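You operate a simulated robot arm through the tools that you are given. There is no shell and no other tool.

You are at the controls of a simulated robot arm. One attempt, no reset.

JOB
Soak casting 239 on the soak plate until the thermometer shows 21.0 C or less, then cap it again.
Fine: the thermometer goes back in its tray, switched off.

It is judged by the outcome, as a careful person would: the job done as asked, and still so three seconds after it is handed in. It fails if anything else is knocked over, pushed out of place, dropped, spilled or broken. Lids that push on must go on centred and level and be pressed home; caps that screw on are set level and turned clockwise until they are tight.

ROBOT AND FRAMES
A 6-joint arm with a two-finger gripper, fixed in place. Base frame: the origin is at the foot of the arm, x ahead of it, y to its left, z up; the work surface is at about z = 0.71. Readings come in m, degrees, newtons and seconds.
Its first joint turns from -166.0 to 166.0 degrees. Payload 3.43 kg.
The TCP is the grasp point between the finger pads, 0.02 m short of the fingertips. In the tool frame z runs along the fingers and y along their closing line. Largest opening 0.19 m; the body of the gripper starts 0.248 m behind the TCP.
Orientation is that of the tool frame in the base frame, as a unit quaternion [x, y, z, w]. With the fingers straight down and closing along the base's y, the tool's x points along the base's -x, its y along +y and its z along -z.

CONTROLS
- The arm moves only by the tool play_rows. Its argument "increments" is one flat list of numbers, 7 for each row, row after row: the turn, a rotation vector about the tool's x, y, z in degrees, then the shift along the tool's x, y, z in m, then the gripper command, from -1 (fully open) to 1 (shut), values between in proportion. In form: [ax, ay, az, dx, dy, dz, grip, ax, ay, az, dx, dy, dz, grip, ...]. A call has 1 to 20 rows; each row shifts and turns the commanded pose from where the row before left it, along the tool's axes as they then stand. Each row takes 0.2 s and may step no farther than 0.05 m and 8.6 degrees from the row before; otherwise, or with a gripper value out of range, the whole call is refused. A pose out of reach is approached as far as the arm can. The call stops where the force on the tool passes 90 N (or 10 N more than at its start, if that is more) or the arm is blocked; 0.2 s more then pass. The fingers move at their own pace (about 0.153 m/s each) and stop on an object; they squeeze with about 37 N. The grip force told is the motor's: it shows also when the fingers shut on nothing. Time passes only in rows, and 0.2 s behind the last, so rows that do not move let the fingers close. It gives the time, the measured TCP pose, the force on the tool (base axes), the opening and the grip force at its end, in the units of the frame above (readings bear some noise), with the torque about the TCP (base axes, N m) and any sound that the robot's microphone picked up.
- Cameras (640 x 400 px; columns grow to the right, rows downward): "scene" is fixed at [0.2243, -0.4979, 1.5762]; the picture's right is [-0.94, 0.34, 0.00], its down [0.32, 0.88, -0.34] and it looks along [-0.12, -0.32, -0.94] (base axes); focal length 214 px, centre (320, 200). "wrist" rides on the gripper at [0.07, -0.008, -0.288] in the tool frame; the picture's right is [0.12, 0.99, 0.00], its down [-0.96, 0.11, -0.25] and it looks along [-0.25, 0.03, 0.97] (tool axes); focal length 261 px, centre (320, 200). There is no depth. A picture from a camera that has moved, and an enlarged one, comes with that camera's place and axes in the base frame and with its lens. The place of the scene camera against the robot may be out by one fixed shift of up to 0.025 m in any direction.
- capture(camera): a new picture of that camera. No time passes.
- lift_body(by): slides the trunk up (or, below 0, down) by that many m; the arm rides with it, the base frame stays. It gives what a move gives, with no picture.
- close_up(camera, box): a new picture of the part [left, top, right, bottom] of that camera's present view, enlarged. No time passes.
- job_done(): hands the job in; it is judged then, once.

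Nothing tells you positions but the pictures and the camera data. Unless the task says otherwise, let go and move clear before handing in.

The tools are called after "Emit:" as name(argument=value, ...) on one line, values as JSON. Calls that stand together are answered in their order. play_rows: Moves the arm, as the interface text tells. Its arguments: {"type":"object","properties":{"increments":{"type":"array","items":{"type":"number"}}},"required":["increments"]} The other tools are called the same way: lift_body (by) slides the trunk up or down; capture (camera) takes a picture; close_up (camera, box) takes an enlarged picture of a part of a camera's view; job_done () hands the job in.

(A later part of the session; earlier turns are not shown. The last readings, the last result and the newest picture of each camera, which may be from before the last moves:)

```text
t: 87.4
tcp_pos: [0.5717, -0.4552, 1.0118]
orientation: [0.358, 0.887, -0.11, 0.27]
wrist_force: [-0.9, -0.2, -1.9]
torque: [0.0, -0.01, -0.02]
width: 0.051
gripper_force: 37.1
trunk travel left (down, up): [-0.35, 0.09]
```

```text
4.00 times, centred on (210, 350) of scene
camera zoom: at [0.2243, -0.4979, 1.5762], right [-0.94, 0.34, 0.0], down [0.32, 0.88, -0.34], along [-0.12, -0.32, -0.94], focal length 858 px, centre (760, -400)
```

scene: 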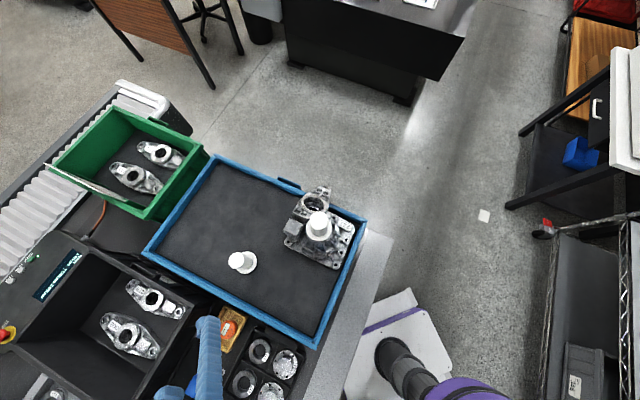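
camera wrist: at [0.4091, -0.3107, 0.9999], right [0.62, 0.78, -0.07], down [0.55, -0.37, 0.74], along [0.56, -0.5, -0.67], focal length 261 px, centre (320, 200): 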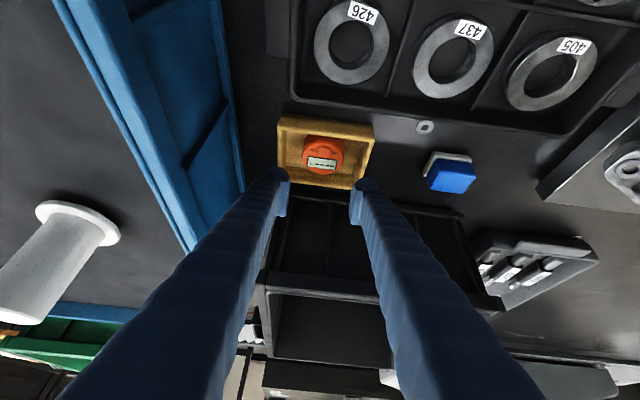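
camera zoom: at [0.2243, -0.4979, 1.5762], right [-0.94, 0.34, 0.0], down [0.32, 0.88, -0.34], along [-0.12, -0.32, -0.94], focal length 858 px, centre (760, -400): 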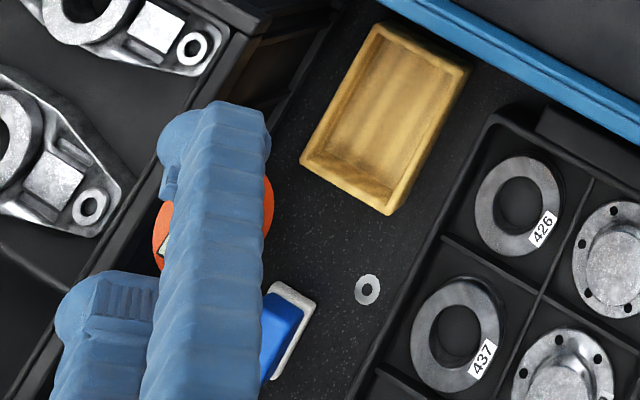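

The thermometer is held securely and its tray hasn't moved. Carrying it over to the casting's neck.

Emit:
play_rows(increments=[0, 0, 0, 0.0042, 0.0192, -0.0028, 1, 0, 0, 0, 0.0083, 0.0383, -0.0056, 1, 0, 0, 0, 0.0083, 0.0383, -0.0056, 1, 0, 0, 0, 0.0083, 0.0383, -0.0056, 1, 0, 0, 0, 0.0083, 0.0383, -0.0056, 1, 0, 0, 0, 0.0083, 0.0383, -0.0056, 1, 0, 0, 0, 0.0083, 0.0383, -0.0056, 1, 0, 0, 0, 0.0083, 0.0383, -0.0056, 1, 0, 0, 0, 0.0083, 0.0383, -0.0056, 1, 0, 0, 0, 0.0083, 0.0383, -0.0056, 1, 0, 0, 0, 0.0083, 0.0383, -0.0056, 1, 0, 0, 0, 0.0083, 0.0383, -0.0056, 1, 0, 0, 0, 0.0042, 0.0192, -0.0028, 1, 0, 0, 0, 0, 0, 0, 1])

Emit:
capture(camera="wrist")

Emit:
close_up(camera="wrist", box=[250, 90, 390, 220])

```text
t: 90.4
tcp_pos: [0.8041, -0.0416, 1.0105]
orientation: [0.358, 0.887, -0.11, 0.27]
wrist_force: [0.7, 0.1, -0.1]
torque: [0.02, -0.04, -0.02]
width: 0.0
gripper_force: 34.3
trunk travel left (down, up): [-0.35, 0.09]
```

```text
taken
camera wrist: at [0.6412, 0.105, 1.2108], right [0.62, 0.78, -0.07], down [0.56, -0.37, 0.74], along [0.56, -0.5, -0.67], focal length 261 px, centre (320, 200)
```

wrist: 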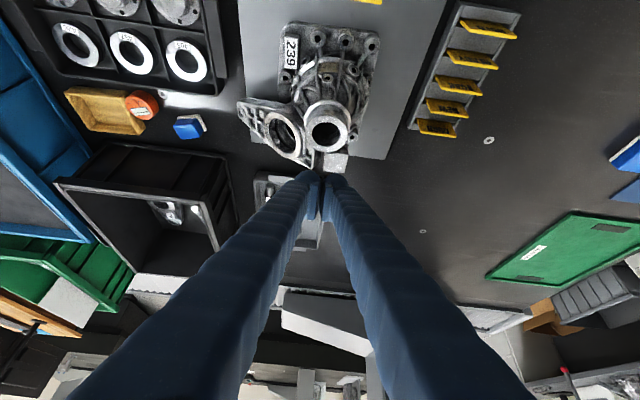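

```text
3.08 times, centred on (320, 155) of wrist
camera zoom: at [0.6412, 0.105, 1.2108], right [0.62, 0.78, -0.07], down [0.56, -0.37, 0.74], along [0.56, -0.5, -0.67], focal length 802 px, centre (320, 338)
```

zoom: 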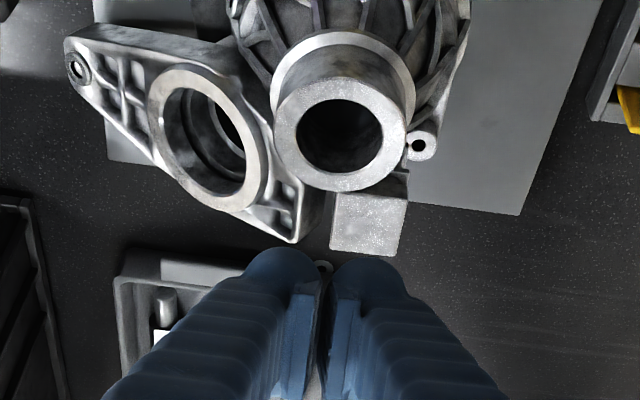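

The thermometer slipped out during the sideways move: it's now near the yellow tray. I'll go back and look at how it lies and whether anything was disturbed.

Emit:
close_up(camera="wrist", box=[50, 70, 210, 160])

Emit:
capture(camera="scene")

Emit:
close_up(camera="scene", box=[180, 300, 280, 400])

```text
4.00 times, centred on (130, 115) of wrist
camera zoom: at [0.6412, 0.105, 1.2108], right [0.62, 0.78, -0.07], down [0.56, -0.37, 0.74], along [0.56, -0.5, -0.67], focal length 1043 px, centre (1080, 540)
```

zoom: 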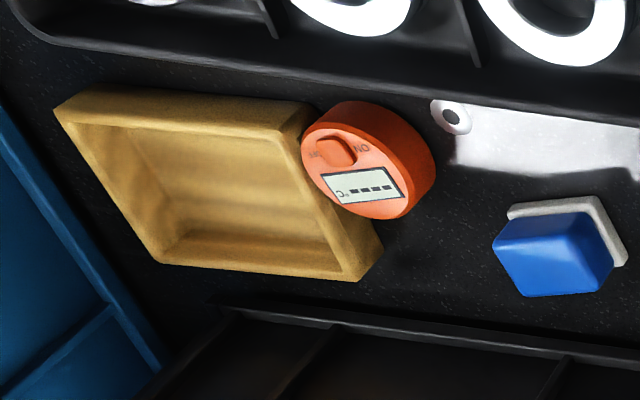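

```text
taken
```

scene: 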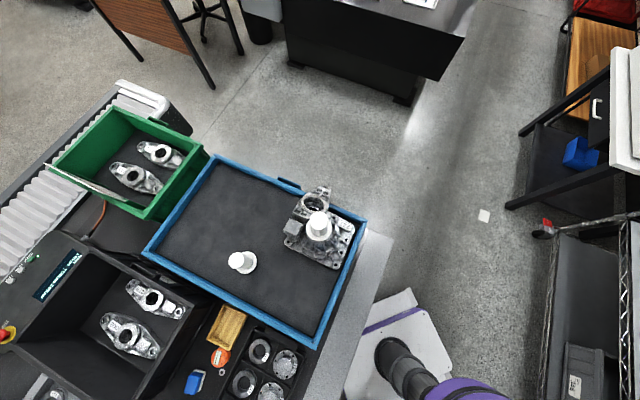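

```text
4.00 times, centred on (230, 350) of scene
camera zoom: at [0.2243, -0.4979, 1.5762], right [-0.94, 0.34, 0.0], down [0.32, 0.88, -0.34], along [-0.12, -0.32, -0.94], focal length 858 px, centre (680, -400)
```

zoom: 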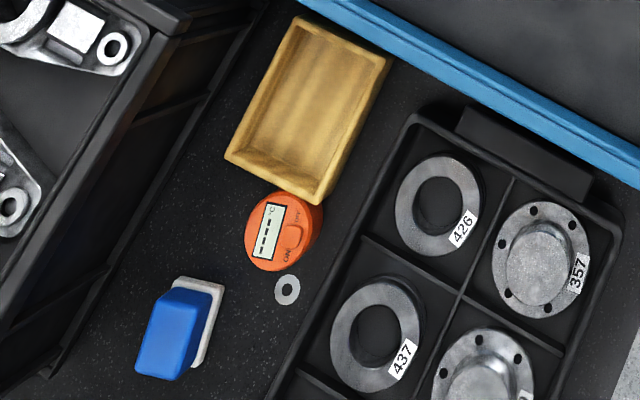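

It landed upright on the bench beside its tray, still on. I'll compare the tray position with the earlier identical view.

Emit:
close_up(camera="scene", box=[160, 300, 260, 400])

Emit:
close_up(camera="scene", box=[205, 305, 250, 345])

```text
4.00 times, centred on (210, 350) of scene
camera zoom: at [0.2243, -0.4979, 1.5762], right [-0.94, 0.34, 0.0], down [0.32, 0.88, -0.34], along [-0.12, -0.32, -0.94], focal length 858 px, centre (760, -400)
```

zoom: 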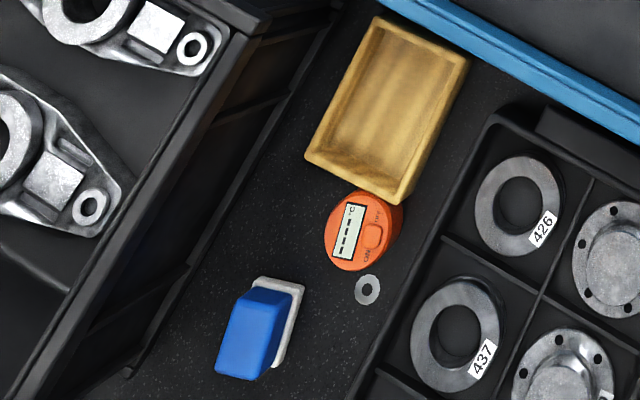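

```text
10.00 times, centred on (228, 325) of scene
camera zoom: at [0.2243, -0.4979, 1.5762], right [-0.94, 0.34, 0.0], down [0.32, 0.88, -0.34], along [-0.12, -0.32, -0.94], focal length 2145 px, centre (1245, -1050)
```

zoom: 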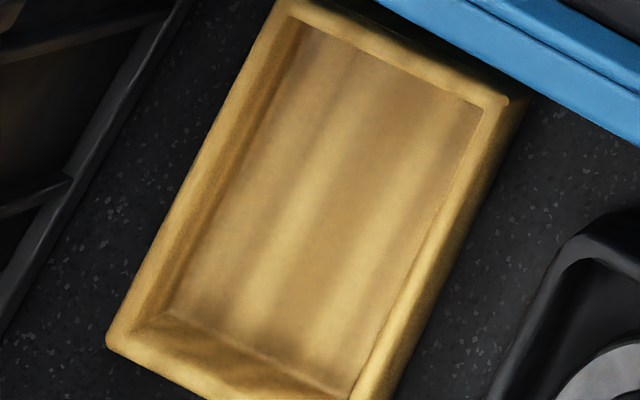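

The drop bumped the tray a few mm, which I'll deal with later. Standing on open bench the puck can be gripped deeply with a vertical tool. Going back vertical and over it, yawed 90° so the fingers clear the tray.

Emit:
play_rows(increments=[0, 0, 0, -0.0196, 0, -0.0289, 0.5, 0, 0, 0, -0.0196, 0, -0.0289, 0, 0, 0, 0, -0.0196, 0, -0.0289, -0.2, 0, 0, 0, -0.0196, 0, -0.0289, -0.2, 0, 8.5, 0, 0, 0, 0, -0.2, 0, 8.5, 0, 0, 0, 0, -0.2, 0, 8.5, 0, 0, 0, 0, -0.2, 0, 8.5, 0, 0, 0, 0, -0.2, 0, 0, 0, -0.0106, -0.0436, 0, -0.2, 0, 0, 0, -0.0106, -0.0436, 0, -0.2, 0, 0, 0, -0.0106, -0.0436, 0, -0.2, 0, 0, 0, -0.0106, -0.0436, 0, -0.2, 0, 0, 0, -0.0106, -0.0436, 0, -0.2, 0, 0, 0, -0.0106, -0.0436, 0, -0.2, 0, 0, 0, -0.0106, -0.0436, 0, -0.2, 0, 0, 0, -0.0106, -0.0436, 0, -0.2, 0, 0, 0, -0.0106, -0.0436, 0, -0.2, 0, 0, 0, 0, 0, 0, -0.2])

Emit:
play_rows(increments=[0, 0, -8.2, 0, 0, 0, -0.2, 0, 0, -8.2, 0, 0, 0, -0.2, 0, 0, -8.2, 0, 0, 0, -0.2, 0, 0, -8.2, 0, 0, 0, -0.2, 0, 0, -8.2, 0, 0, 0, -0.2, 0, 0, -8.2, 0, 0, 0, -0.2, 0, 0, -8.2, 0, 0, 0, -0.2, 0, 0, -8.2, 0, 0, 0, -0.2, 0, 0, -8.2, 0, 0, 0, -0.2, 0, 0, -8.2, 0, 0, 0, -0.2, 0, 0, -8.0, 0, 0, 0, -0.2, 0, 0, 0, 0, 0, 0, -0.2])

Emit:
capture(camera="wrist")

Emit:
close_up(camera="wrist", box=[240, 110, 400, 210])

```text
t: 94.2
tcp_pos: [0.5908, -0.3639, 1.145]
orientation: [0.372, 0.918, -0.066, 0.119]
wrist_force: [0.0, -0.3, -1.0]
torque: [-0.01, 0.04, 0.0]
width: 0.1139
gripper_force: 0.0
out of reach, approached as far as the arm can: row 7, 8, 13, 14, 15, 16, 17
trunk travel left (down, up): [-0.35, 0.09]
```

```text
t: 96.8
tcp_pos: [0.5565, -0.2844, 1.0403]
orientation: [-0.342, 0.929, -0.129, 0.048]
wrist_force: [-0.1, 0.3, -0.5]
torque: [-0.05, -0.01, -0.02]
width: 0.114
gripper_force: 0.0
out of reach, approached as far as the arm can: row 1, 2, 4, 5, 6, 7, 8, 9, 10, 11
trunk travel left (down, up): [-0.35, 0.09]
```

```text
taken
camera wrist: at [0.4571, -0.2768, 1.3198], right [-0.71, 0.65, -0.27], down [0.62, 0.76, 0.21], along [0.34, -0.02, -0.94], focal length 261 px, centre (320, 200)
```

wrist: 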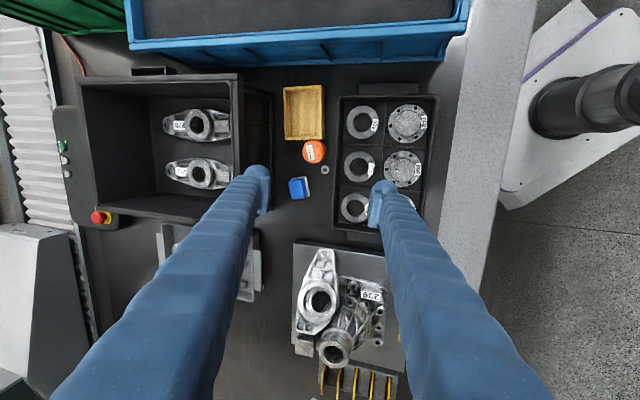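

```text
4.00 times, centred on (320, 160) of wrist
camera zoom: at [0.4571, -0.2768, 1.3198], right [-0.71, 0.65, -0.27], down [0.62, 0.76, 0.21], along [0.34, -0.02, -0.94], focal length 1043 px, centre (320, 360)
```

zoom: 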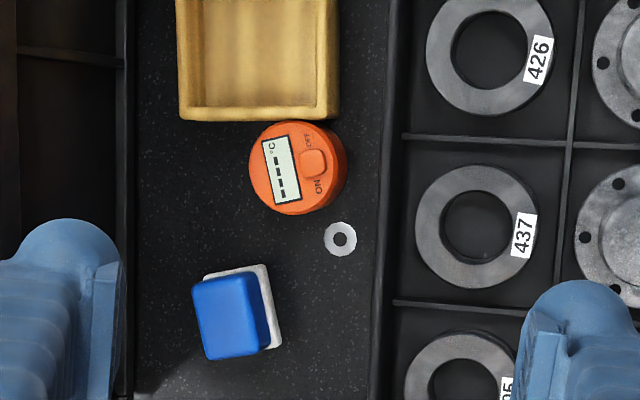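

The wrist hit some reach limits and left the tool tilted by about 16°. I'll level it again.

Emit:
play_rows(increments=[-7.9, 0, 0, 0, 0, 0, -0.2, -7.9, 0, 0, 0, 0, 0, -0.2, 0, 0, 0, 0, 0, 0, -0.2])

```text
t: 97.6
tcp_pos: [0.5577, -0.2842, 1.0405]
orientation: [-0.342, 0.93, -0.128, 0.049]
wrist_force: [-1.1, 1.0, -0.4]
torque: [-0.02, 0.01, -0.03]
width: 0.1138
gripper_force: 0.0
out of reach, approached as far as the arm can: row 1, 2
trunk travel left (down, up): [-0.35, 0.09]
```

Emit:
play_rows(increments=[0, 0, 8.2, 0, 0, 0, -0.2, 0, 0, 8.2, 0, 0, 0, -0.2, 0, 0, 8.2, 0, 0, 0, -0.2, 0, 0, 8.2, 0, 0, 0, -0.2, 0, 0, 8.2, 0, 0, 0, -0.2, 0, 0, 0, 0, 0, 0, -0.2])

```text
t: 99.0
tcp_pos: [0.5569, -0.2837, 1.0406]
orientation: [0.006, 0.99, -0.103, 0.091]
wrist_force: [0.2, -0.9, -0.8]
torque: [-0.01, 0.01, 0.02]
width: 0.1141
gripper_force: 0.1
trunk travel left (down, up): [-0.35, 0.09]
```

Emit:
play_rows(increments=[-5.9, 5.25, 0, 0, 0, 0, -0.2, -5.9, 5.25, 0, 0, 0, 0, -0.2, 0, 0, 0, 0, 0, 0, -0.2])

```text
t: 99.8
tcp_pos: [0.5547, -0.2871, 1.0387]
orientation: [0.007, 0.993, -0.092, 0.069]
wrist_force: [0.3, 0.3, 0.5]
torque: [0.02, 0.03, 0.0]
width: 0.1139
gripper_force: 0.2
out of reach, approached as far as the arm can: row 1, 2
trunk travel left (down, up): [-0.35, 0.09]
```

Emit:
play_rows(increments=[0, 0, 0, -0.0145, -0.03, 0.01, -0.2, 0, 0, 0, -0.0145, -0.03, 0.01, -0.2, 0, 0, 0, -0.0145, -0.03, 0.01, -0.2, 0, 0, 0, -0.0145, -0.03, 0.01, -0.2, 0, 0, 0, 0, 0, 0, -0.2])

Emit:
play_rows(increments=[-5, 4, 0, 0, 0, 0, -0.2, -5, 4, 0, 0, 0, 0, -0.2, 0, 0, 0, 0, 0, 0, -0.2])

```text
t: 101.0
tcp_pos: [0.5989, -0.393, 1.0031]
orientation: [0.01, 0.991, -0.107, 0.075]
wrist_force: [-0.6, 1.1, 0.6]
torque: [0.06, -0.03, 0.04]
width: 0.1142
gripper_force: 0.1
out of reach, approached as far as the arm can: row 2, 3, 4
trunk travel left (down, up): [-0.35, 0.09]
```

```text
t: 101.8
tcp_pos: [0.5988, -0.3922, 1.0023]
orientation: [0.009, 0.991, -0.107, 0.074]
wrist_force: [-0.7, 0.3, 0.1]
torque: [0.04, 0.04, 0.0]
width: 0.1138
gripper_force: 0.1
out of reach, approached as far as the arm can: row 1, 2
trunk travel left (down, up): [-0.35, 0.09]
```

The arm seems to be near a joint limit at this height. I'll try lowering a bit, then levelling.

Emit:
play_rows(increments=[0, 0, 0, 0.0067, 0.0095, 0.0435, -0.2, 0, 0, 0, 0.0067, 0.0095, 0.0435, -0.2, 0, 0, 0, 0, 0, 0, -0.2])

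Emit:
play_rows(increments=[-4, 2.8, 0, 0, 0, 0, -0.2, -4, 2.8, 0, 0, 0, 0, -0.2, 0, 0, 0, 0, 0, 0, -0.2])

Emit:
capture(camera="scene")

```text
t: 102.6
tcp_pos: [0.5969, -0.3922, 0.9138]
orientation: [0.009, 0.991, -0.107, 0.074]
wrist_force: [-0.2, 0.2, -0.6]
torque: [-0.02, 0.01, 0.01]
width: 0.114
gripper_force: 0.2
trunk travel left (down, up): [-0.35, 0.09]
```

```text
t: 103.4
tcp_pos: [0.5861, -0.3854, 0.9029]
orientation: [0.012, 0.996, -0.077, 0.042]
wrist_force: [0.3, -0.3, 0.1]
torque: [0.0, -0.05, -0.01]
width: 0.114
gripper_force: 0.0
out of reach, approached as far as the arm can: row 1, 2
trunk travel left (down, up): [-0.35, 0.09]
```

```text
taken
```

scene: 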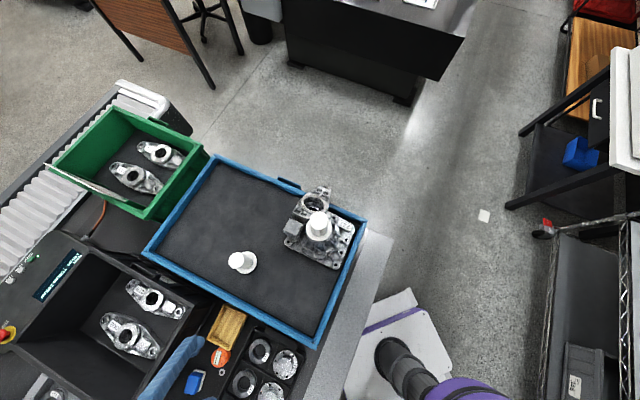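

Emit:
lift_body(by=0.09)

Emit:
play_rows(increments=[0, 0, 0, 0.0035, 0.0065, 0.044, -0.2, 0, 0, 0, 0.0035, 0.0065, 0.044, -0.2, 0, 0, 0, 0, 0, 0, -0.2, -3, 2, 0, 0, 0, 0, -0.2, -3, 2, 0, 0, 0, 0, -0.2, -3, 1.5, 0, 0, 0, 0, -0.2, 0, 0, 0, 0, 0, 0, -0.2])

```text
t: 104.7
tcp_pos: [0.5843, -0.3863, 0.9919]
orientation: [0.013, 0.996, -0.077, 0.042]
wrist_force: [0.0, 0.1, 0.3]
torque: [0.02, 0.01, 0.03]
width: 0.114
gripper_force: 0.1
trunk travel left (down, up): [-0.44, 0.0]
```

```text
t: 106.2
tcp_pos: [0.5795, -0.3899, 0.9034]
orientation: [0.013, 0.997, -0.071, 0.029]
wrist_force: [-0.3, 0.1, 0.1]
torque: [0.08, 0.01, -0.04]
width: 0.1138
gripper_force: 0.1
out of reach, approached as far as the arm can: row 4, 5, 6
trunk travel left (down, up): [-0.44, 0.0]
```

Emit:
play_rows(increments=[0, 0, 0, -0.0387, -0.0254, -0.0067, -0.2, 0, 0, 0, -0.0387, -0.0254, -0.0067, -0.2, 0, 0, 0, -0.0387, -0.0254, -0.0067, -0.2, 0, 0, 0, -0.0387, -0.0254, -0.0067, -0.2, 0, 0, 0, 0, 0, 0, -0.2])

Emit:
play_rows(increments=[-4, 1.7, 0, 0, 0, 0, -0.2, -4, 1.7, 0, 0, 0, 0, -0.2, 0, 0, 0, 0, 0, 0, -0.2])

```text
t: 107.5
tcp_pos: [0.7077, -0.4621, 0.9381]
orientation: [0.017, 0.991, -0.113, 0.07]
wrist_force: [-0.2, 0.7, 1.0]
torque: [0.02, -0.04, 0.01]
width: 0.1141
gripper_force: 0.0
out of reach, approached as far as the arm can: row 1, 2, 3, 4
trunk travel left (down, up): [-0.44, 0.0]
```

```text
t: 108.2
tcp_pos: [0.708, -0.4624, 0.9382]
orientation: [0.017, 0.991, -0.114, 0.07]
wrist_force: [-1.0, -0.7, 0.0]
torque: [0.02, 0.02, 0.01]
width: 0.1142
gripper_force: 0.0
out of reach, approached as far as the arm can: row 1, 2
trunk travel left (down, up): [-0.44, 0.0]
```

I think the wrist crossed its singular pose earlier, when the tool was tilted, and is now on the wrong side. At (0.57, -0.45) with the old yaw and tilt, the return worked, so I'll recreate that pose and come back level from there.

Emit:
play_rows(increments=[0, 0, 0, 0.032, -0.0022, -0.0198, -0.2, 0, 0, 0, 0.032, -0.0022, -0.0198, -0.2, 0, 0, 0, 0.032, -0.0022, -0.0198, -0.2, 0, 0, 0, 0.032, -0.0022, -0.0198, -0.2, 0.56, -3.28, 7.1, 0, 0, 0, -0.2, 0.56, -3.28, 7.1, 0, 0, 0, -0.2, 0.56, -3.28, 7.1, 0, 0, 0, -0.2, 0.56, -3.28, 7.1, 0, 0, 0, -0.2, 0.56, -3.28, 7.1, 0, 0, 0, -0.2, 0.56, -3.28, 7.1, 0, 0, 0, -0.2, 0, 0, 0, 0, 0, 0, -0.2])

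```text
t: 110.7
tcp_pos: [0.5698, -0.4537, 0.9977]
orientation: [0.33, 0.902, -0.115, 0.253]
wrist_force: [-0.6, -0.8, -0.5]
torque: [-0.03, -0.03, 0.0]
width: 0.1141
gripper_force: 0.0
out of reach, approached as far as the arm can: row 5
trunk travel left (down, up): [-0.44, 0.0]
```

Emit:
lift_body(by=-0.09)

Emit:
play_rows(increments=[0, 0, 0, -0.0213, -0.0016, -0.034, -0.2, 0, 0, 0, -0.0213, -0.0016, -0.034, -0.2, 0, 0, 0, 0, 0, 0, -0.2, -0.6, 8.05, 0, 0, 0, 0, -0.2, -0.6, 8.05, 0, 0, 0, 0, -0.2, -0.6, 8.05, 0, 0, 0, 0, -0.2, -0.6, 8.05, 0, 0, 0, 0, -0.2, 0, 0, 0, 0, 0, 0, -0.2])

```text
t: 111.9
tcp_pos: [0.5697, -0.4547, 0.9077]
orientation: [0.329, 0.902, -0.116, 0.253]
wrist_force: [0.0, -0.6, 0.1]
torque: [-0.01, 0.01, -0.01]
width: 0.1142
gripper_force: 0.2
trunk travel left (down, up): [-0.35, 0.09]
```

```text
t: 113.7
tcp_pos: [0.5682, -0.4536, 0.9887]
orientation: [0.343, 0.939, -0.002, -0.001]
wrist_force: [0.0, 0.1, 0.6]
torque: [-0.02, -0.03, 0.01]
width: 0.1143
gripper_force: 0.1
out of reach, approached as far as the arm can: row 5
trunk travel left (down, up): [-0.35, 0.09]
```

Level again. Now I'll yaw from this healthy configuration so the fingers straddle the puck clear of the tray.

Emit:
play_rows(increments=[0, 0, -8.5, 0, 0, 0, -0.2, 0, 0, -8.5, 0, 0, 0, -0.2, 0, 0, -8.5, 0, 0, 0, -0.2, 0, 0, -8.5, 0, 0, 0, -0.2, 0, 0, -8.5, 0, 0, 0, -0.2, 0, 0, -8.5, 0, 0, 0, -0.2, 0, 0, -8.5, 0, 0, 0, -0.2, 0, 0, -8.5, 0, 0, 0, -0.2, 0, 0, -8.5, 0, 0, 0, -0.2, 0, 0, -8.5, 0, 0, 0, -0.2, 0, 0, 0, 0, 0, 0, -0.2])

Emit:
capture(camera="wrist")

```text
t: 116.1
tcp_pos: [0.5687, -0.4539, 0.9873]
orientation: [-0.383, 0.924, -0.001, -0.002]
wrist_force: [-0.7, -0.7, 0.1]
torque: [-0.01, 0.0, 0.0]
width: 0.1141
gripper_force: 0.2
trunk travel left (down, up): [-0.35, 0.09]
```

```text
taken
camera wrist: at [0.5259, -0.509, 1.276], right [-0.79, 0.62, 0.0], down [0.6, 0.76, 0.24], along [0.15, 0.19, -0.97], focal length 261 px, centre (320, 200)
```

wrist: 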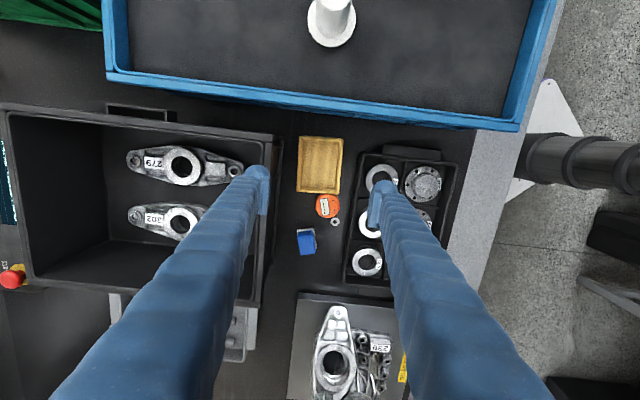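

Emit:
close_up(camera="wrist", box=[270, 125, 390, 265])

Emit:
close_up(camera="wrist", box=[305, 185, 355, 230])

```text
2.86 times, centred on (330, 195) of wrist
camera zoom: at [0.5259, -0.509, 1.276], right [-0.79, 0.62, 0.0], down [0.6, 0.76, 0.24], along [0.15, 0.19, -0.97], focal length 745 px, centre (291, 214)
```

zoom: 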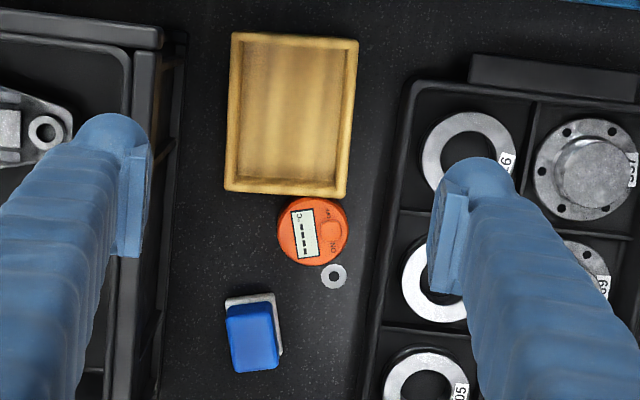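

```text
8.89 times, centred on (330, 208) of wrist
camera zoom: at [0.5259, -0.509, 1.276], right [-0.79, 0.62, 0.0], down [0.6, 0.76, 0.24], along [0.15, 0.19, -0.97], focal length 2317 px, centre (231, 133)
```

zoom: 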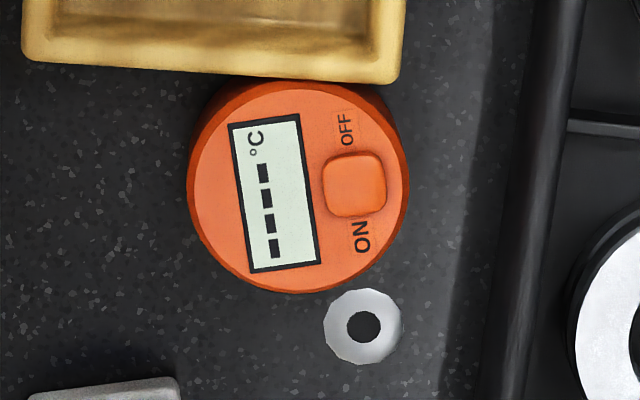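

The puck stands upright but is tight between its tray and the flange tray, so I'll first nudge it sideways into open space with the edge of one fingertip. Positioning with a 60 mm opening.

Emit:
play_rows(increments=[0, 0, 0, -0.0434, 0.0082, 0, 0.37, 0, 0, 0, -0.0433, 0.0082, 0, 0.37, 0, 0, 0, 0, 0, 0.045, 0.37, 0, 0, 0, 0, 0, 0.045, 0.37, 0, 0, 0, 0, 0, 0.045, 0.37, 0, 0, 0, 0, 0, 0.04, 0.37, 0, 0, 0, 0, 0, 0, 0.37])

Emit:
close_up(camera="wrist", box=[250, 130, 390, 230])

Emit:
close_up(camera="scene", box=[190, 320, 270, 390])

```text
t: 117.7
tcp_pos: [0.6192, -0.3817, 0.8126]
orientation: [-0.381, 0.925, -0.001, -0.002]
wrist_force: [0.9, -0.4, -0.1]
torque: [0.02, 0.01, 0.01]
width: 0.0598
gripper_force: 0.1
trunk travel left (down, up): [-0.35, 0.09]
```

```text
4.00 times, centred on (320, 180) of wrist
camera zoom: at [0.5755, -0.4357, 1.1009], right [-0.79, 0.62, 0.0], down [0.6, 0.76, 0.24], along [0.15, 0.19, -0.97], focal length 1043 px, centre (320, 280)
```

zoom: 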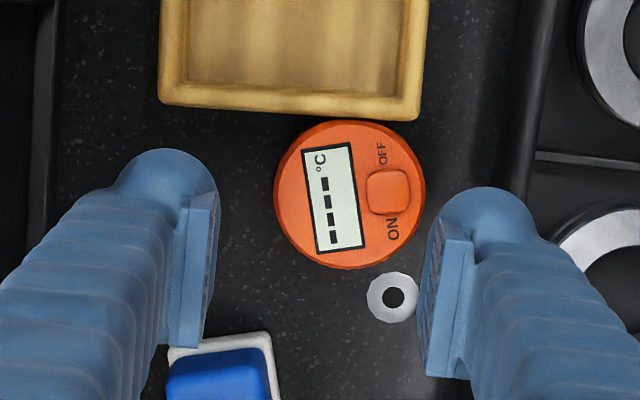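

```text
5.71 times, centred on (230, 355) of scene
camera zoom: at [0.2243, -0.4979, 1.5762], right [-0.94, 0.34, 0.0], down [0.32, 0.88, -0.34], along [-0.12, -0.32, -0.94], focal length 1226 px, centre (834, -686)
```

zoom: 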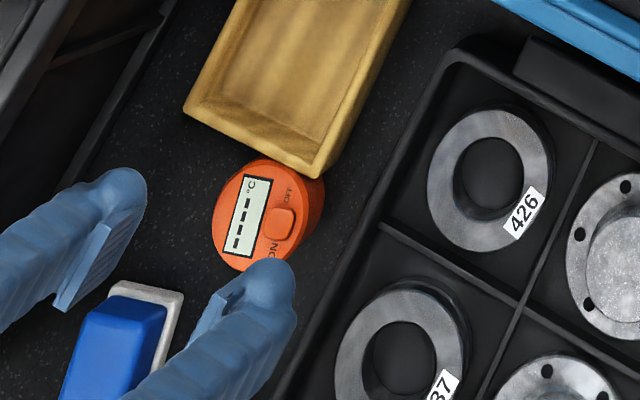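

Emit:
play_rows(increments=[0, 0, 0, 0, 0, 0.03, 0.37, 0, 0, 0, 0, 0, 0.02, 0.37, 0, 0, 0, 0, 0, 0, 0.37])

Emit:
close_up(camera="wrist", box=[250, 130, 390, 230])

Emit:
close_up(camera="scene", box=[190, 320, 270, 390])

```text
t: 118.5
tcp_pos: [0.6188, -0.3827, 0.7617]
orientation: [-0.382, 0.924, -0.001, -0.002]
wrist_force: [-0.7, 0.9, 0.1]
torque: [-0.02, 0.03, 0.02]
width: 0.0596
gripper_force: 0.1
trunk travel left (down, up): [-0.35, 0.09]
```

```text
4.00 times, centred on (320, 180) of wrist
camera zoom: at [0.5756, -0.4362, 1.0507], right [-0.79, 0.62, 0.0], down [0.6, 0.76, 0.24], along [0.15, 0.19, -0.97], focal length 1043 px, centre (320, 280)
```

zoom: 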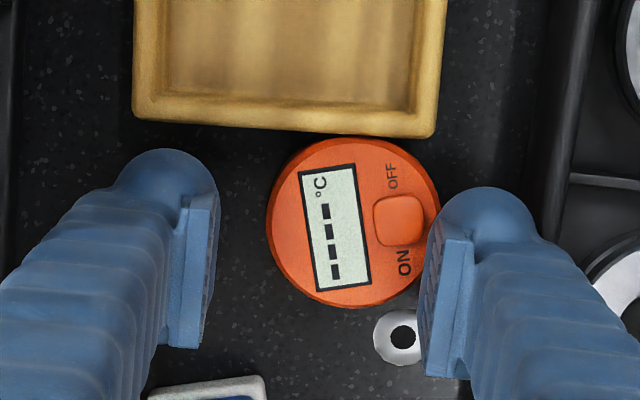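

```text
5.71 times, centred on (230, 355) of scene
camera zoom: at [0.2243, -0.4979, 1.5762], right [-0.94, 0.34, 0.0], down [0.32, 0.88, -0.34], along [-0.12, -0.32, -0.94], focal length 1226 px, centre (834, -686)
```

zoom: 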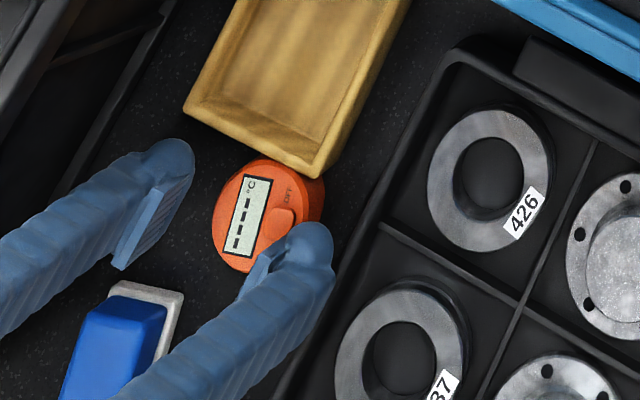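

Emit:
play_rows(increments=[0, 0, 0, 0, 0, 0.003, 0.37, 0, 0, 0, 0, 0, 0.0025, 0.37, 0, 0, 0, 0, 0, 0, 0.37])

```text
t: 119.3
tcp_pos: [0.6195, -0.3817, 0.7567]
orientation: [-0.382, 0.924, -0.002, -0.001]
wrist_force: [-0.4, 1.2, 10.4]
torque: [0.21, 0.36, -0.01]
width: 0.0605
gripper_force: 0.5
trunk travel left (down, up): [-0.35, 0.09]
```

Touching the puck's top edge as planned. I'll ease up a little and push it slowly sideways.

Emit:
play_rows(increments=[0, 0, 0, 0, 0, -0.001, 0.37, 0, 0, 0, 0, -0.004, 0, 0.37, 0, 0, 0, 0, -0.004, 0, 0.37, 0, 0, 0, 0, -0.004, 0, 0.37, 0, 0, 0, 0, 0, 0, 0.37])

Emit:
close_up(camera="wrist", box=[250, 130, 390, 230])

Emit:
close_up(camera="scene", box=[190, 320, 270, 390])

```text
t: 120.5
tcp_pos: [0.6265, -0.3892, 0.7591]
orientation: [-0.382, 0.924, -0.001, 0.0]
wrist_force: [-5.2, 4.6, 18.3]
torque: [0.55, 0.72, -0.05]
width: 0.0641
gripper_force: 3.7
trunk travel left (down, up): [-0.35, 0.09]
heard: click
```

```text
4.00 times, centred on (320, 180) of wrist
camera zoom: at [0.5829, -0.4444, 1.0473], right [-0.79, 0.62, 0.0], down [0.6, 0.76, 0.24], along [0.15, 0.19, -0.97], focal length 1043 px, centre (320, 280)
```

zoom: 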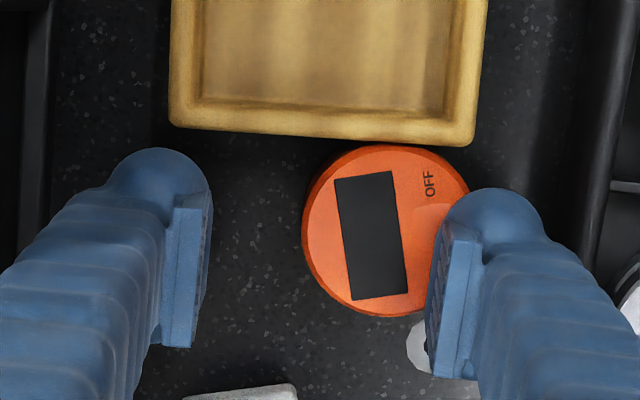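

```text
5.71 times, centred on (230, 355) of scene
camera zoom: at [0.2243, -0.4979, 1.5762], right [-0.94, 0.34, 0.0], down [0.32, 0.88, -0.34], along [-0.12, -0.32, -0.94], focal length 1226 px, centre (834, -686)
```

zoom: 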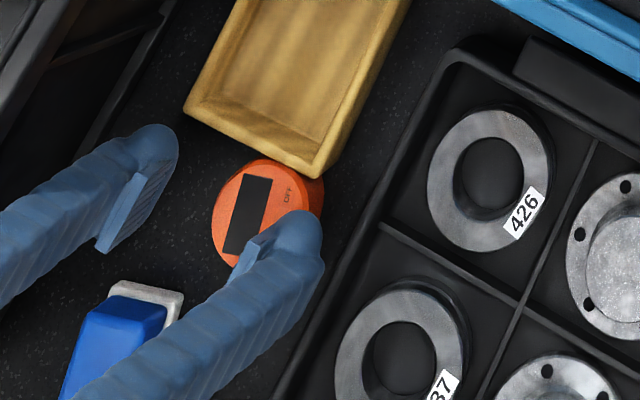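

The finger rode over the puck and toggled it off without moving it. I'll lift, set the finger a bit further out, and go deeper beside it (checking that I don't touch the flange tray) before pushing.

Emit:
play_rows(increments=[0, 0, 0, 0, 0, -0.03, 0.37, 0, 0, 0, 0, 0.0155, -0.02, 0.37, 0, 0, 0, 0, 0, 0, 0.37])

Emit:
close_up(camera="wrist", box=[250, 130, 390, 230])

```text
t: 121.3
tcp_pos: [0.6171, -0.3799, 0.8082]
orientation: [-0.382, 0.924, -0.001, -0.002]
wrist_force: [0.7, 0.2, 0.1]
torque: [0.0, 0.01, 0.02]
width: 0.0598
gripper_force: 0.1
trunk travel left (down, up): [-0.35, 0.09]
```

```text
4.00 times, centred on (320, 180) of wrist
camera zoom: at [0.5731, -0.4337, 1.0967], right [-0.79, 0.62, 0.0], down [0.6, 0.76, 0.24], along [0.15, 0.19, -0.97], focal length 1043 px, centre (320, 280)
```

zoom: 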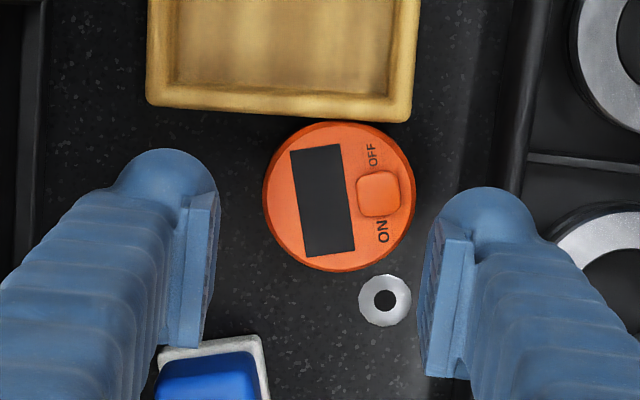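

Emit:
play_rows(increments=[0, 0, 0, 0, 0, 0.04, 0.37, 0, 0, 0, 0, 0, 0.01, 0.37, 0, 0, 0, 0, 0, 0, 0.37])

```text
t: 122.1
tcp_pos: [0.6169, -0.3785, 0.7581]
orientation: [-0.382, 0.924, 0.0, -0.002]
wrist_force: [-0.1, -0.2, 0.3]
torque: [-0.02, -0.02, 0.0]
width: 0.0598
gripper_force: 0.1
trunk travel left (down, up): [-0.35, 0.09]
```

Emit:
play_rows(increments=[0, 0, 0, 0, 0, 0.003, 0.37, 0, 0, 0, 0, 0, 0, 0.37])

```text
t: 122.7
tcp_pos: [0.6154, -0.3802, 0.7575]
orientation: [-0.382, 0.924, -0.002, -0.001]
wrist_force: [-1.2, -2.7, 20.3]
torque: [0.92, 0.8, 0.18]
width: 0.0605
gripper_force: 1.2
trunk travel left (down, up): [-0.35, 0.09]
```

That touched the flange tray's edge (force location 54 mm from the puck). I'll back up, shift 2 mm inward, and go down between.

Emit:
play_rows(increments=[0, 0, 0, 0, 0, -0.012, 0.37, 0, 0, 0, 0, -0.0022, 0, 0.37, 0, 0, 0, 0, 0, 0.009, 0.37, 0, 0, 0, 0, 0, 0, 0.37])

Emit:
play_rows(increments=[0, 0, 0, 0, 0, 0.002, 0.37, 0, 0, 0, 0, 0, 0, 0.37])

```text
t: 123.7
tcp_pos: [0.6176, -0.3809, 0.7569]
orientation: [-0.382, 0.924, 0.0, -0.002]
wrist_force: [0.0, -0.3, 0.1]
torque: [0.01, 0.02, 0.0]
width: 0.0598
gripper_force: 0.0
trunk travel left (down, up): [-0.35, 0.09]
```

```text
t: 124.3
tcp_pos: [0.6175, -0.3817, 0.7567]
orientation: [-0.382, 0.924, -0.001, -0.001]
wrist_force: [-0.3, 0.6, 12.7]
torque: [0.23, 0.39, -0.05]
width: 0.0606
gripper_force: 0.3
trunk travel left (down, up): [-0.35, 0.09]
```

Emit:
play_rows(increments=[0, 0, 0, 0, -0.003, -0.001, 0.37, 0, 0, 0, 0, -0.003, 0, 0.37, 0, 0, 0, 0, 0, 0, 0.37])

Emit:
close_up(camera="scene", box=[190, 320, 270, 390])

```text
t: 125.1
tcp_pos: [0.6222, -0.3852, 0.7582]
orientation: [-0.382, 0.924, -0.002, -0.001]
wrist_force: [-5.4, 5.2, 19.0]
torque: [0.48, 0.75, -0.04]
width: 0.0641
gripper_force: 3.7
trunk travel left (down, up): [-0.35, 0.09]
```

```text
5.71 times, centred on (230, 355) of scene
camera zoom: at [0.2243, -0.4979, 1.5762], right [-0.94, 0.34, 0.0], down [0.32, 0.88, -0.34], along [-0.12, -0.32, -0.94], focal length 1226 px, centre (834, -686)
```

zoom: 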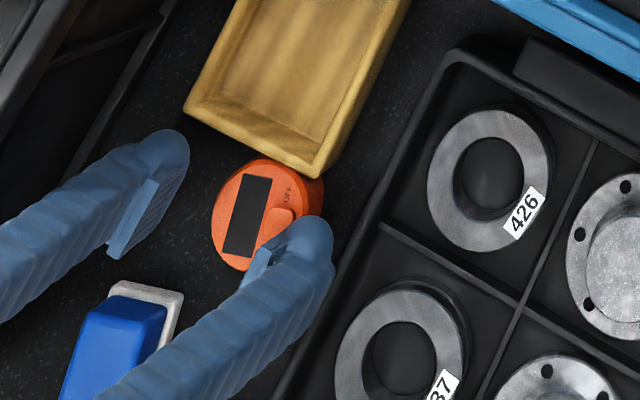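

Friction on the bench is too high to push it. Rotating the grip by 17° and offsetting along the pads should give both fingers room for a deep vertical grip, so I'll set that up and check.

Emit:
play_rows(increments=[0, 0, 0, 0, 0, -0.04, 0.37, 0, 0, 0, 0, 0, -0.04, 0.37, 0, 0, 8.5, 0, 0, 0, 0.37, 0, 0, 8.5, 0, 0, 0, 0.37, 0, 0, 0, -0.0027, 0.0106, 0, 0.4, 0, 0, 0, 0, 0, 0, 0.4])

Emit:
close_up(camera="wrist", box=[250, 130, 390, 230])

```text
t: 126.5
tcp_pos: [0.6191, -0.3742, 0.837]
orientation: [-0.241, 0.97, 0.0, -0.001]
wrist_force: [0.0, 0.3, 0.6]
torque: [0.01, 0.0, -0.01]
width: 0.0569
gripper_force: 0.0
trunk travel left (down, up): [-0.35, 0.09]
```

```text
4.00 times, centred on (320, 180) of wrist
camera zoom: at [0.5618, -0.414, 1.1254], right [-0.57, 0.82, 0.0], down [0.8, 0.55, 0.24], along [0.2, 0.14, -0.97], focal length 1043 px, centre (320, 280)
```

zoom: 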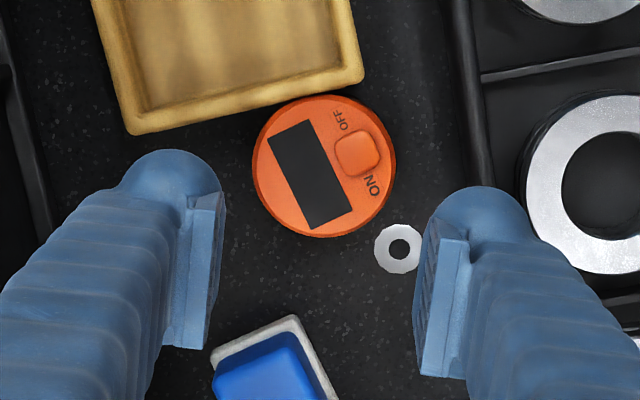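

Clearances compute to about 3 mm on both sides with a slight adjustment. I'll apply it and descend in checked steps.

Emit:
play_rows(increments=[0, 0, -2, -0.002, 0.0009, 0.03, 0.4, 0, 0, 0, 0, 0, 0.03, 0.41, 0, 0, 0, 0, 0, 0.015, 0.41, 0, 0, 0, 0, 0, 0, 0.41])

Emit:
close_up(camera="wrist", box=[250, 130, 390, 230])

Emit:
close_up(camera="scene", box=[190, 320, 270, 390])

```text
t: 127.5
tcp_pos: [0.62, -0.3745, 0.762]
orientation: [-0.258, 0.966, -0.001, -0.002]
wrist_force: [-0.5, -0.5, -0.2]
torque: [-0.04, -0.01, -0.01]
width: 0.0561
gripper_force: 0.1
trunk travel left (down, up): [-0.35, 0.09]
```

```text
4.00 times, centred on (320, 180) of wrist
camera zoom: at [0.5642, -0.4148, 1.05], right [-0.6, 0.8, 0.0], down [0.78, 0.58, 0.24], along [0.2, 0.15, -0.97], focal length 1043 px, centre (320, 280)
```

zoom: 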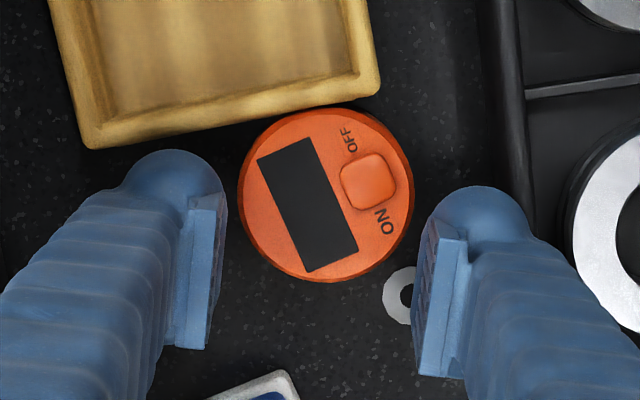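

```text
5.71 times, centred on (230, 355) of scene
camera zoom: at [0.2243, -0.4979, 1.5762], right [-0.94, 0.34, 0.0], down [0.32, 0.88, -0.34], along [-0.12, -0.32, -0.94], focal length 1226 px, centre (834, -686)
```

zoom: 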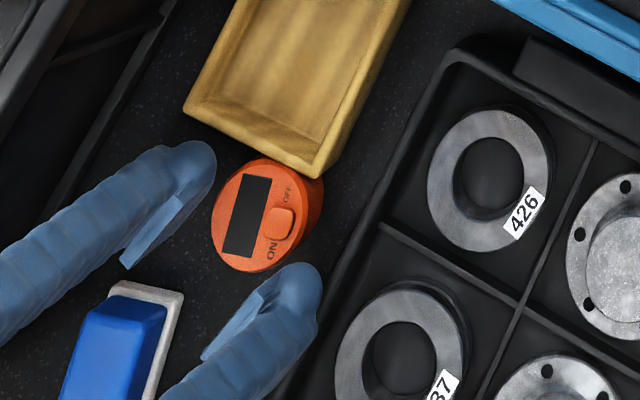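

Emit:
play_rows(increments=[0, 0, 0, 0, 0, 0.004, 0.41, 0, 0, 0, 0, 0, 0.003, 0.41, 0, 0, 0, 0, 0, 0, 0.41])

```text
t: 128.3
tcp_pos: [0.6211, -0.3734, 0.7572]
orientation: [-0.258, 0.966, -0.001, -0.001]
wrist_force: [-0.4, -1.8, 23.9]
torque: [0.97, 0.92, 0.15]
width: 0.0565
gripper_force: 0.4
trunk travel left (down, up): [-0.35, 0.09]
```

The flange tray's rim is a bit closer than I read it. I'll back up, rotate 3° more, narrow the opening, and retry.

Emit:
play_rows(increments=[0, 0, 0, 0, 0, -0.01, 0.42, 0, 0, 3, -0.001, -0.0009, 0, 0.44, 0, 0, 0, 0, 0, 0, 0.44])

Emit:
close_up(camera="wrist", box=[280, 140, 360, 200])

```text
t: 129.1
tcp_pos: [0.6215, -0.3738, 0.7649]
orientation: [-0.233, 0.973, -0.001, -0.002]
wrist_force: [-0.5, 0.4, 0.4]
torque: [0.04, -0.03, 0.01]
width: 0.0531
gripper_force: 0.0
trunk travel left (down, up): [-0.35, 0.09]
```

```text
6.67 times, centred on (320, 170) of wrist
camera zoom: at [0.5635, -0.4121, 1.053], right [-0.56, 0.83, 0.0], down [0.81, 0.54, 0.24], along [0.2, 0.14, -0.97], focal length 1738 px, centre (320, 400)
```

zoom: 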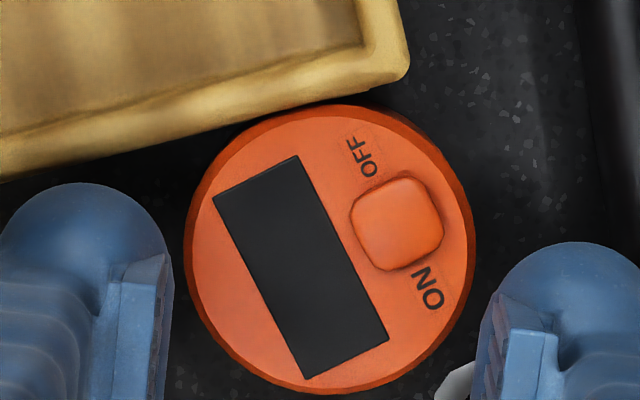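

Emit:
play_rows(increments=[0, 0, 0, 0, 0, 0.005, 0.44, 0, 0, 0, 0, 0, 0.003, 0.44, 0, 0, 0, 0, 0, 0, 0.44])

```text
t: 129.9
tcp_pos: [0.6218, -0.3731, 0.757]
orientation: [-0.232, 0.973, -0.001, 0.0]
wrist_force: [-0.9, 0.1, 1.3]
torque: [0.13, 0.1, 0.03]
width: 0.0532
gripper_force: 0.1
trunk travel left (down, up): [-0.35, 0.09]
```

Emit:
play_rows(increments=[0, 0, 0, 0, 0, 0.002, 0.44, 0, 0, 0, 0, 0, 0, 0.44])

```text
t: 130.5
tcp_pos: [0.6231, -0.3738, 0.7571]
orientation: [-0.232, 0.973, -0.002, 0.0]
wrist_force: [2.1, -0.6, 29.9]
torque: [1.28, 1.19, -0.06]
width: 0.0546
gripper_force: 0.5
trunk travel left (down, up): [-0.35, 0.09]
```

Emit:
play_rows(increments=[0, 0, 0, 0, 0, -0.01, 0.44, 0, 0, 4.5, 0, -0.0014, 0, 0.44, 0, 0, 0, 0, 0, 0, 0.44])

Emit:
close_up(camera="wrist", box=[270, 130, 370, 205])

```text
t: 131.3
tcp_pos: [0.6236, -0.3748, 0.7649]
orientation: [-0.194, 0.981, 0.0, -0.001]
wrist_force: [0.5, 0.1, 0.3]
torque: [0.03, -0.03, 0.0]
width: 0.0535
gripper_force: 0.1
trunk travel left (down, up): [-0.35, 0.09]
```

```text
5.33 times, centred on (320, 168) of wrist
camera zoom: at [0.5611, -0.4084, 1.0532], right [-0.49, 0.87, 0.0], down [0.85, 0.47, 0.24], along [0.21, 0.12, -0.97], focal length 1390 px, centre (320, 373)
```

zoom: 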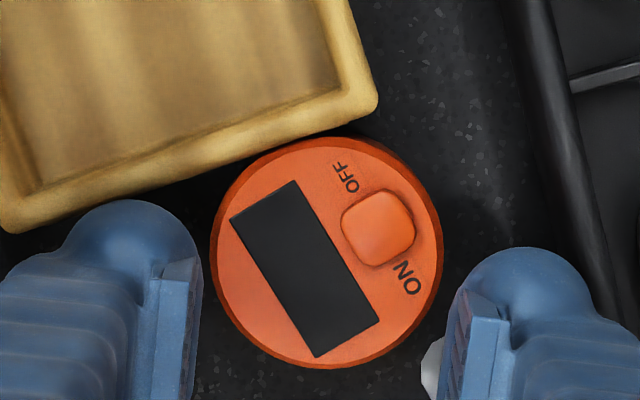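

The two trays leave too little room, so I'll gently slide the yellow tray a centimetre away by pushing its far wall from inside. I'll return it to its original place afterwards, since it needs realigning anyway. Moving over the empty tray with fingers closed.

Emit:
play_rows(increments=[0, 0, 0, 0, 0, -0.045, 0.6, 0, 0, 0, 0, 0, -0.045, 1, 0, 0, -8.5, 0, 0, 0, 1, 0, 0, -8.5, 0, 0, 0, 1, 0, 0, -8.5, 0, 0, 0, 1, 0, 0, 0, 0.0335, -0.004, 0, 1, 0, 0, 0, 0.0335, -0.004, 0, 1, 0, 0, 0, 0.0336, -0.0039, 0, 1, 0, 0, 0, 0, 0, 0, 1])

Emit:
close_up(camera="wrist", box=[250, 110, 390, 250])

```text
t: 133.3
tcp_pos: [0.5654, -0.4562, 0.8548]
orientation: [-0.406, 0.914, -0.001, -0.002]
wrist_force: [0.6, -0.5, 0.0]
torque: [0.11, -0.02, 0.0]
width: 0.0
gripper_force: 34.1
trunk travel left (down, up): [-0.35, 0.09]
```

```text
2.86 times, centred on (320, 180) of wrist
camera zoom: at [0.525, -0.5145, 1.143], right [-0.82, 0.58, 0.0], down [0.56, 0.79, 0.24], along [0.14, 0.2, -0.97], focal length 745 px, centre (320, 257)
```

zoom: 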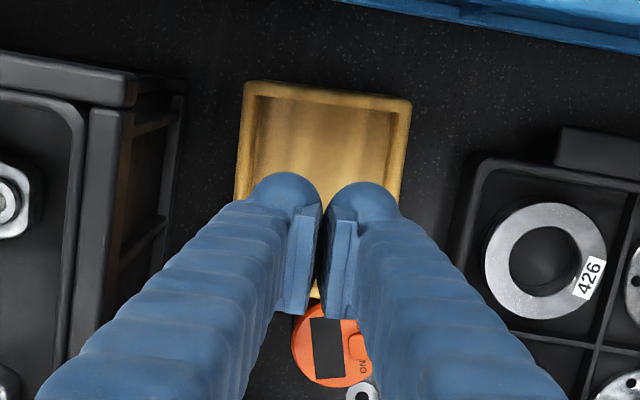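

Emit:
play_rows(increments=[0, 0, 0, 0, -0.0028, 0.045, 1, 0, 0, 0, 0, 0, 0.045, 1, 0, 0, 0, 0, 0, 0.01, 1, 0, 0, 0, 0, 0, 0.006, 1, 0, 0, 0, 0, 0, 0, 1])

Emit:
close_up(camera="scene", box=[190, 300, 270, 370])

```text
t: 134.5
tcp_pos: [0.5649, -0.4592, 0.7482]
orientation: [-0.406, 0.914, -0.001, -0.001]
wrist_force: [-0.7, -0.5, 0.3]
torque: [0.02, -0.01, 0.01]
width: 0.0
gripper_force: 34.5
trunk travel left (down, up): [-0.35, 0.09]
```

```text
5.71 times, centred on (230, 335) of scene
camera zoom: at [0.2243, -0.4979, 1.5762], right [-0.94, 0.34, 0.0], down [0.32, 0.88, -0.34], along [-0.12, -0.32, -0.94], focal length 1226 px, centre (834, -571)
```

zoom: 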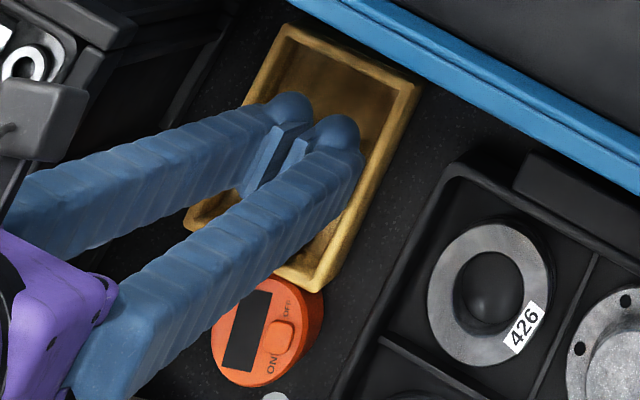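

Emit:
play_rows(increments=[0, 0, 0, 0, 0, 0.005, 1, 0, 0, 0, 0.006, 0, 0, 1, 0, 0, 0, 0.006, 0, 0, 1, 0, 0, 0, 0.005, 0, 0, 1, 0, 0, 0, 0, 0, 0, 1])

Emit:
play_rows(increments=[0, 0, 0, 0.004, 0, 0, 1, 0, 0, 0, 0.004, 0, 0, 1, 0, 0, 0, 0.004, 0, 0, 1, 0, 0, 0, 0, 0, 0, 1])

Emit:
close_up(camera="scene", box=[190, 300, 270, 370])

```text
t: 135.7
tcp_pos: [0.5538, -0.4709, 0.7441]
orientation: [-0.405, 0.914, 0.0, -0.001]
wrist_force: [-0.4, 0.8, -0.5]
torque: [0.01, 0.0, -0.01]
width: 0.0
gripper_force: 34.2
trunk travel left (down, up): [-0.35, 0.09]
```

```text
t: 136.7
tcp_pos: [0.5471, -0.4808, 0.7448]
orientation: [-0.405, 0.914, -0.001, -0.002]
wrist_force: [0.2, -0.5, -0.1]
torque: [0.02, -0.02, 0.03]
width: 0.0
gripper_force: 33.9
trunk travel left (down, up): [-0.35, 0.09]
```

```text
5.71 times, centred on (230, 335) of scene
camera zoom: at [0.2243, -0.4979, 1.5762], right [-0.94, 0.34, 0.0], down [0.32, 0.88, -0.34], along [-0.12, -0.32, -0.94], focal length 1226 px, centre (834, -571)
```

zoom: 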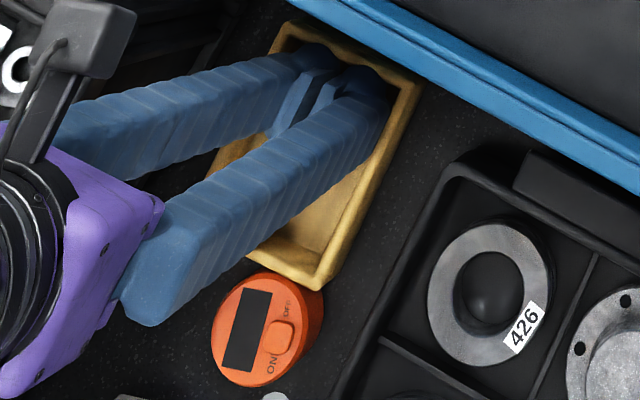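

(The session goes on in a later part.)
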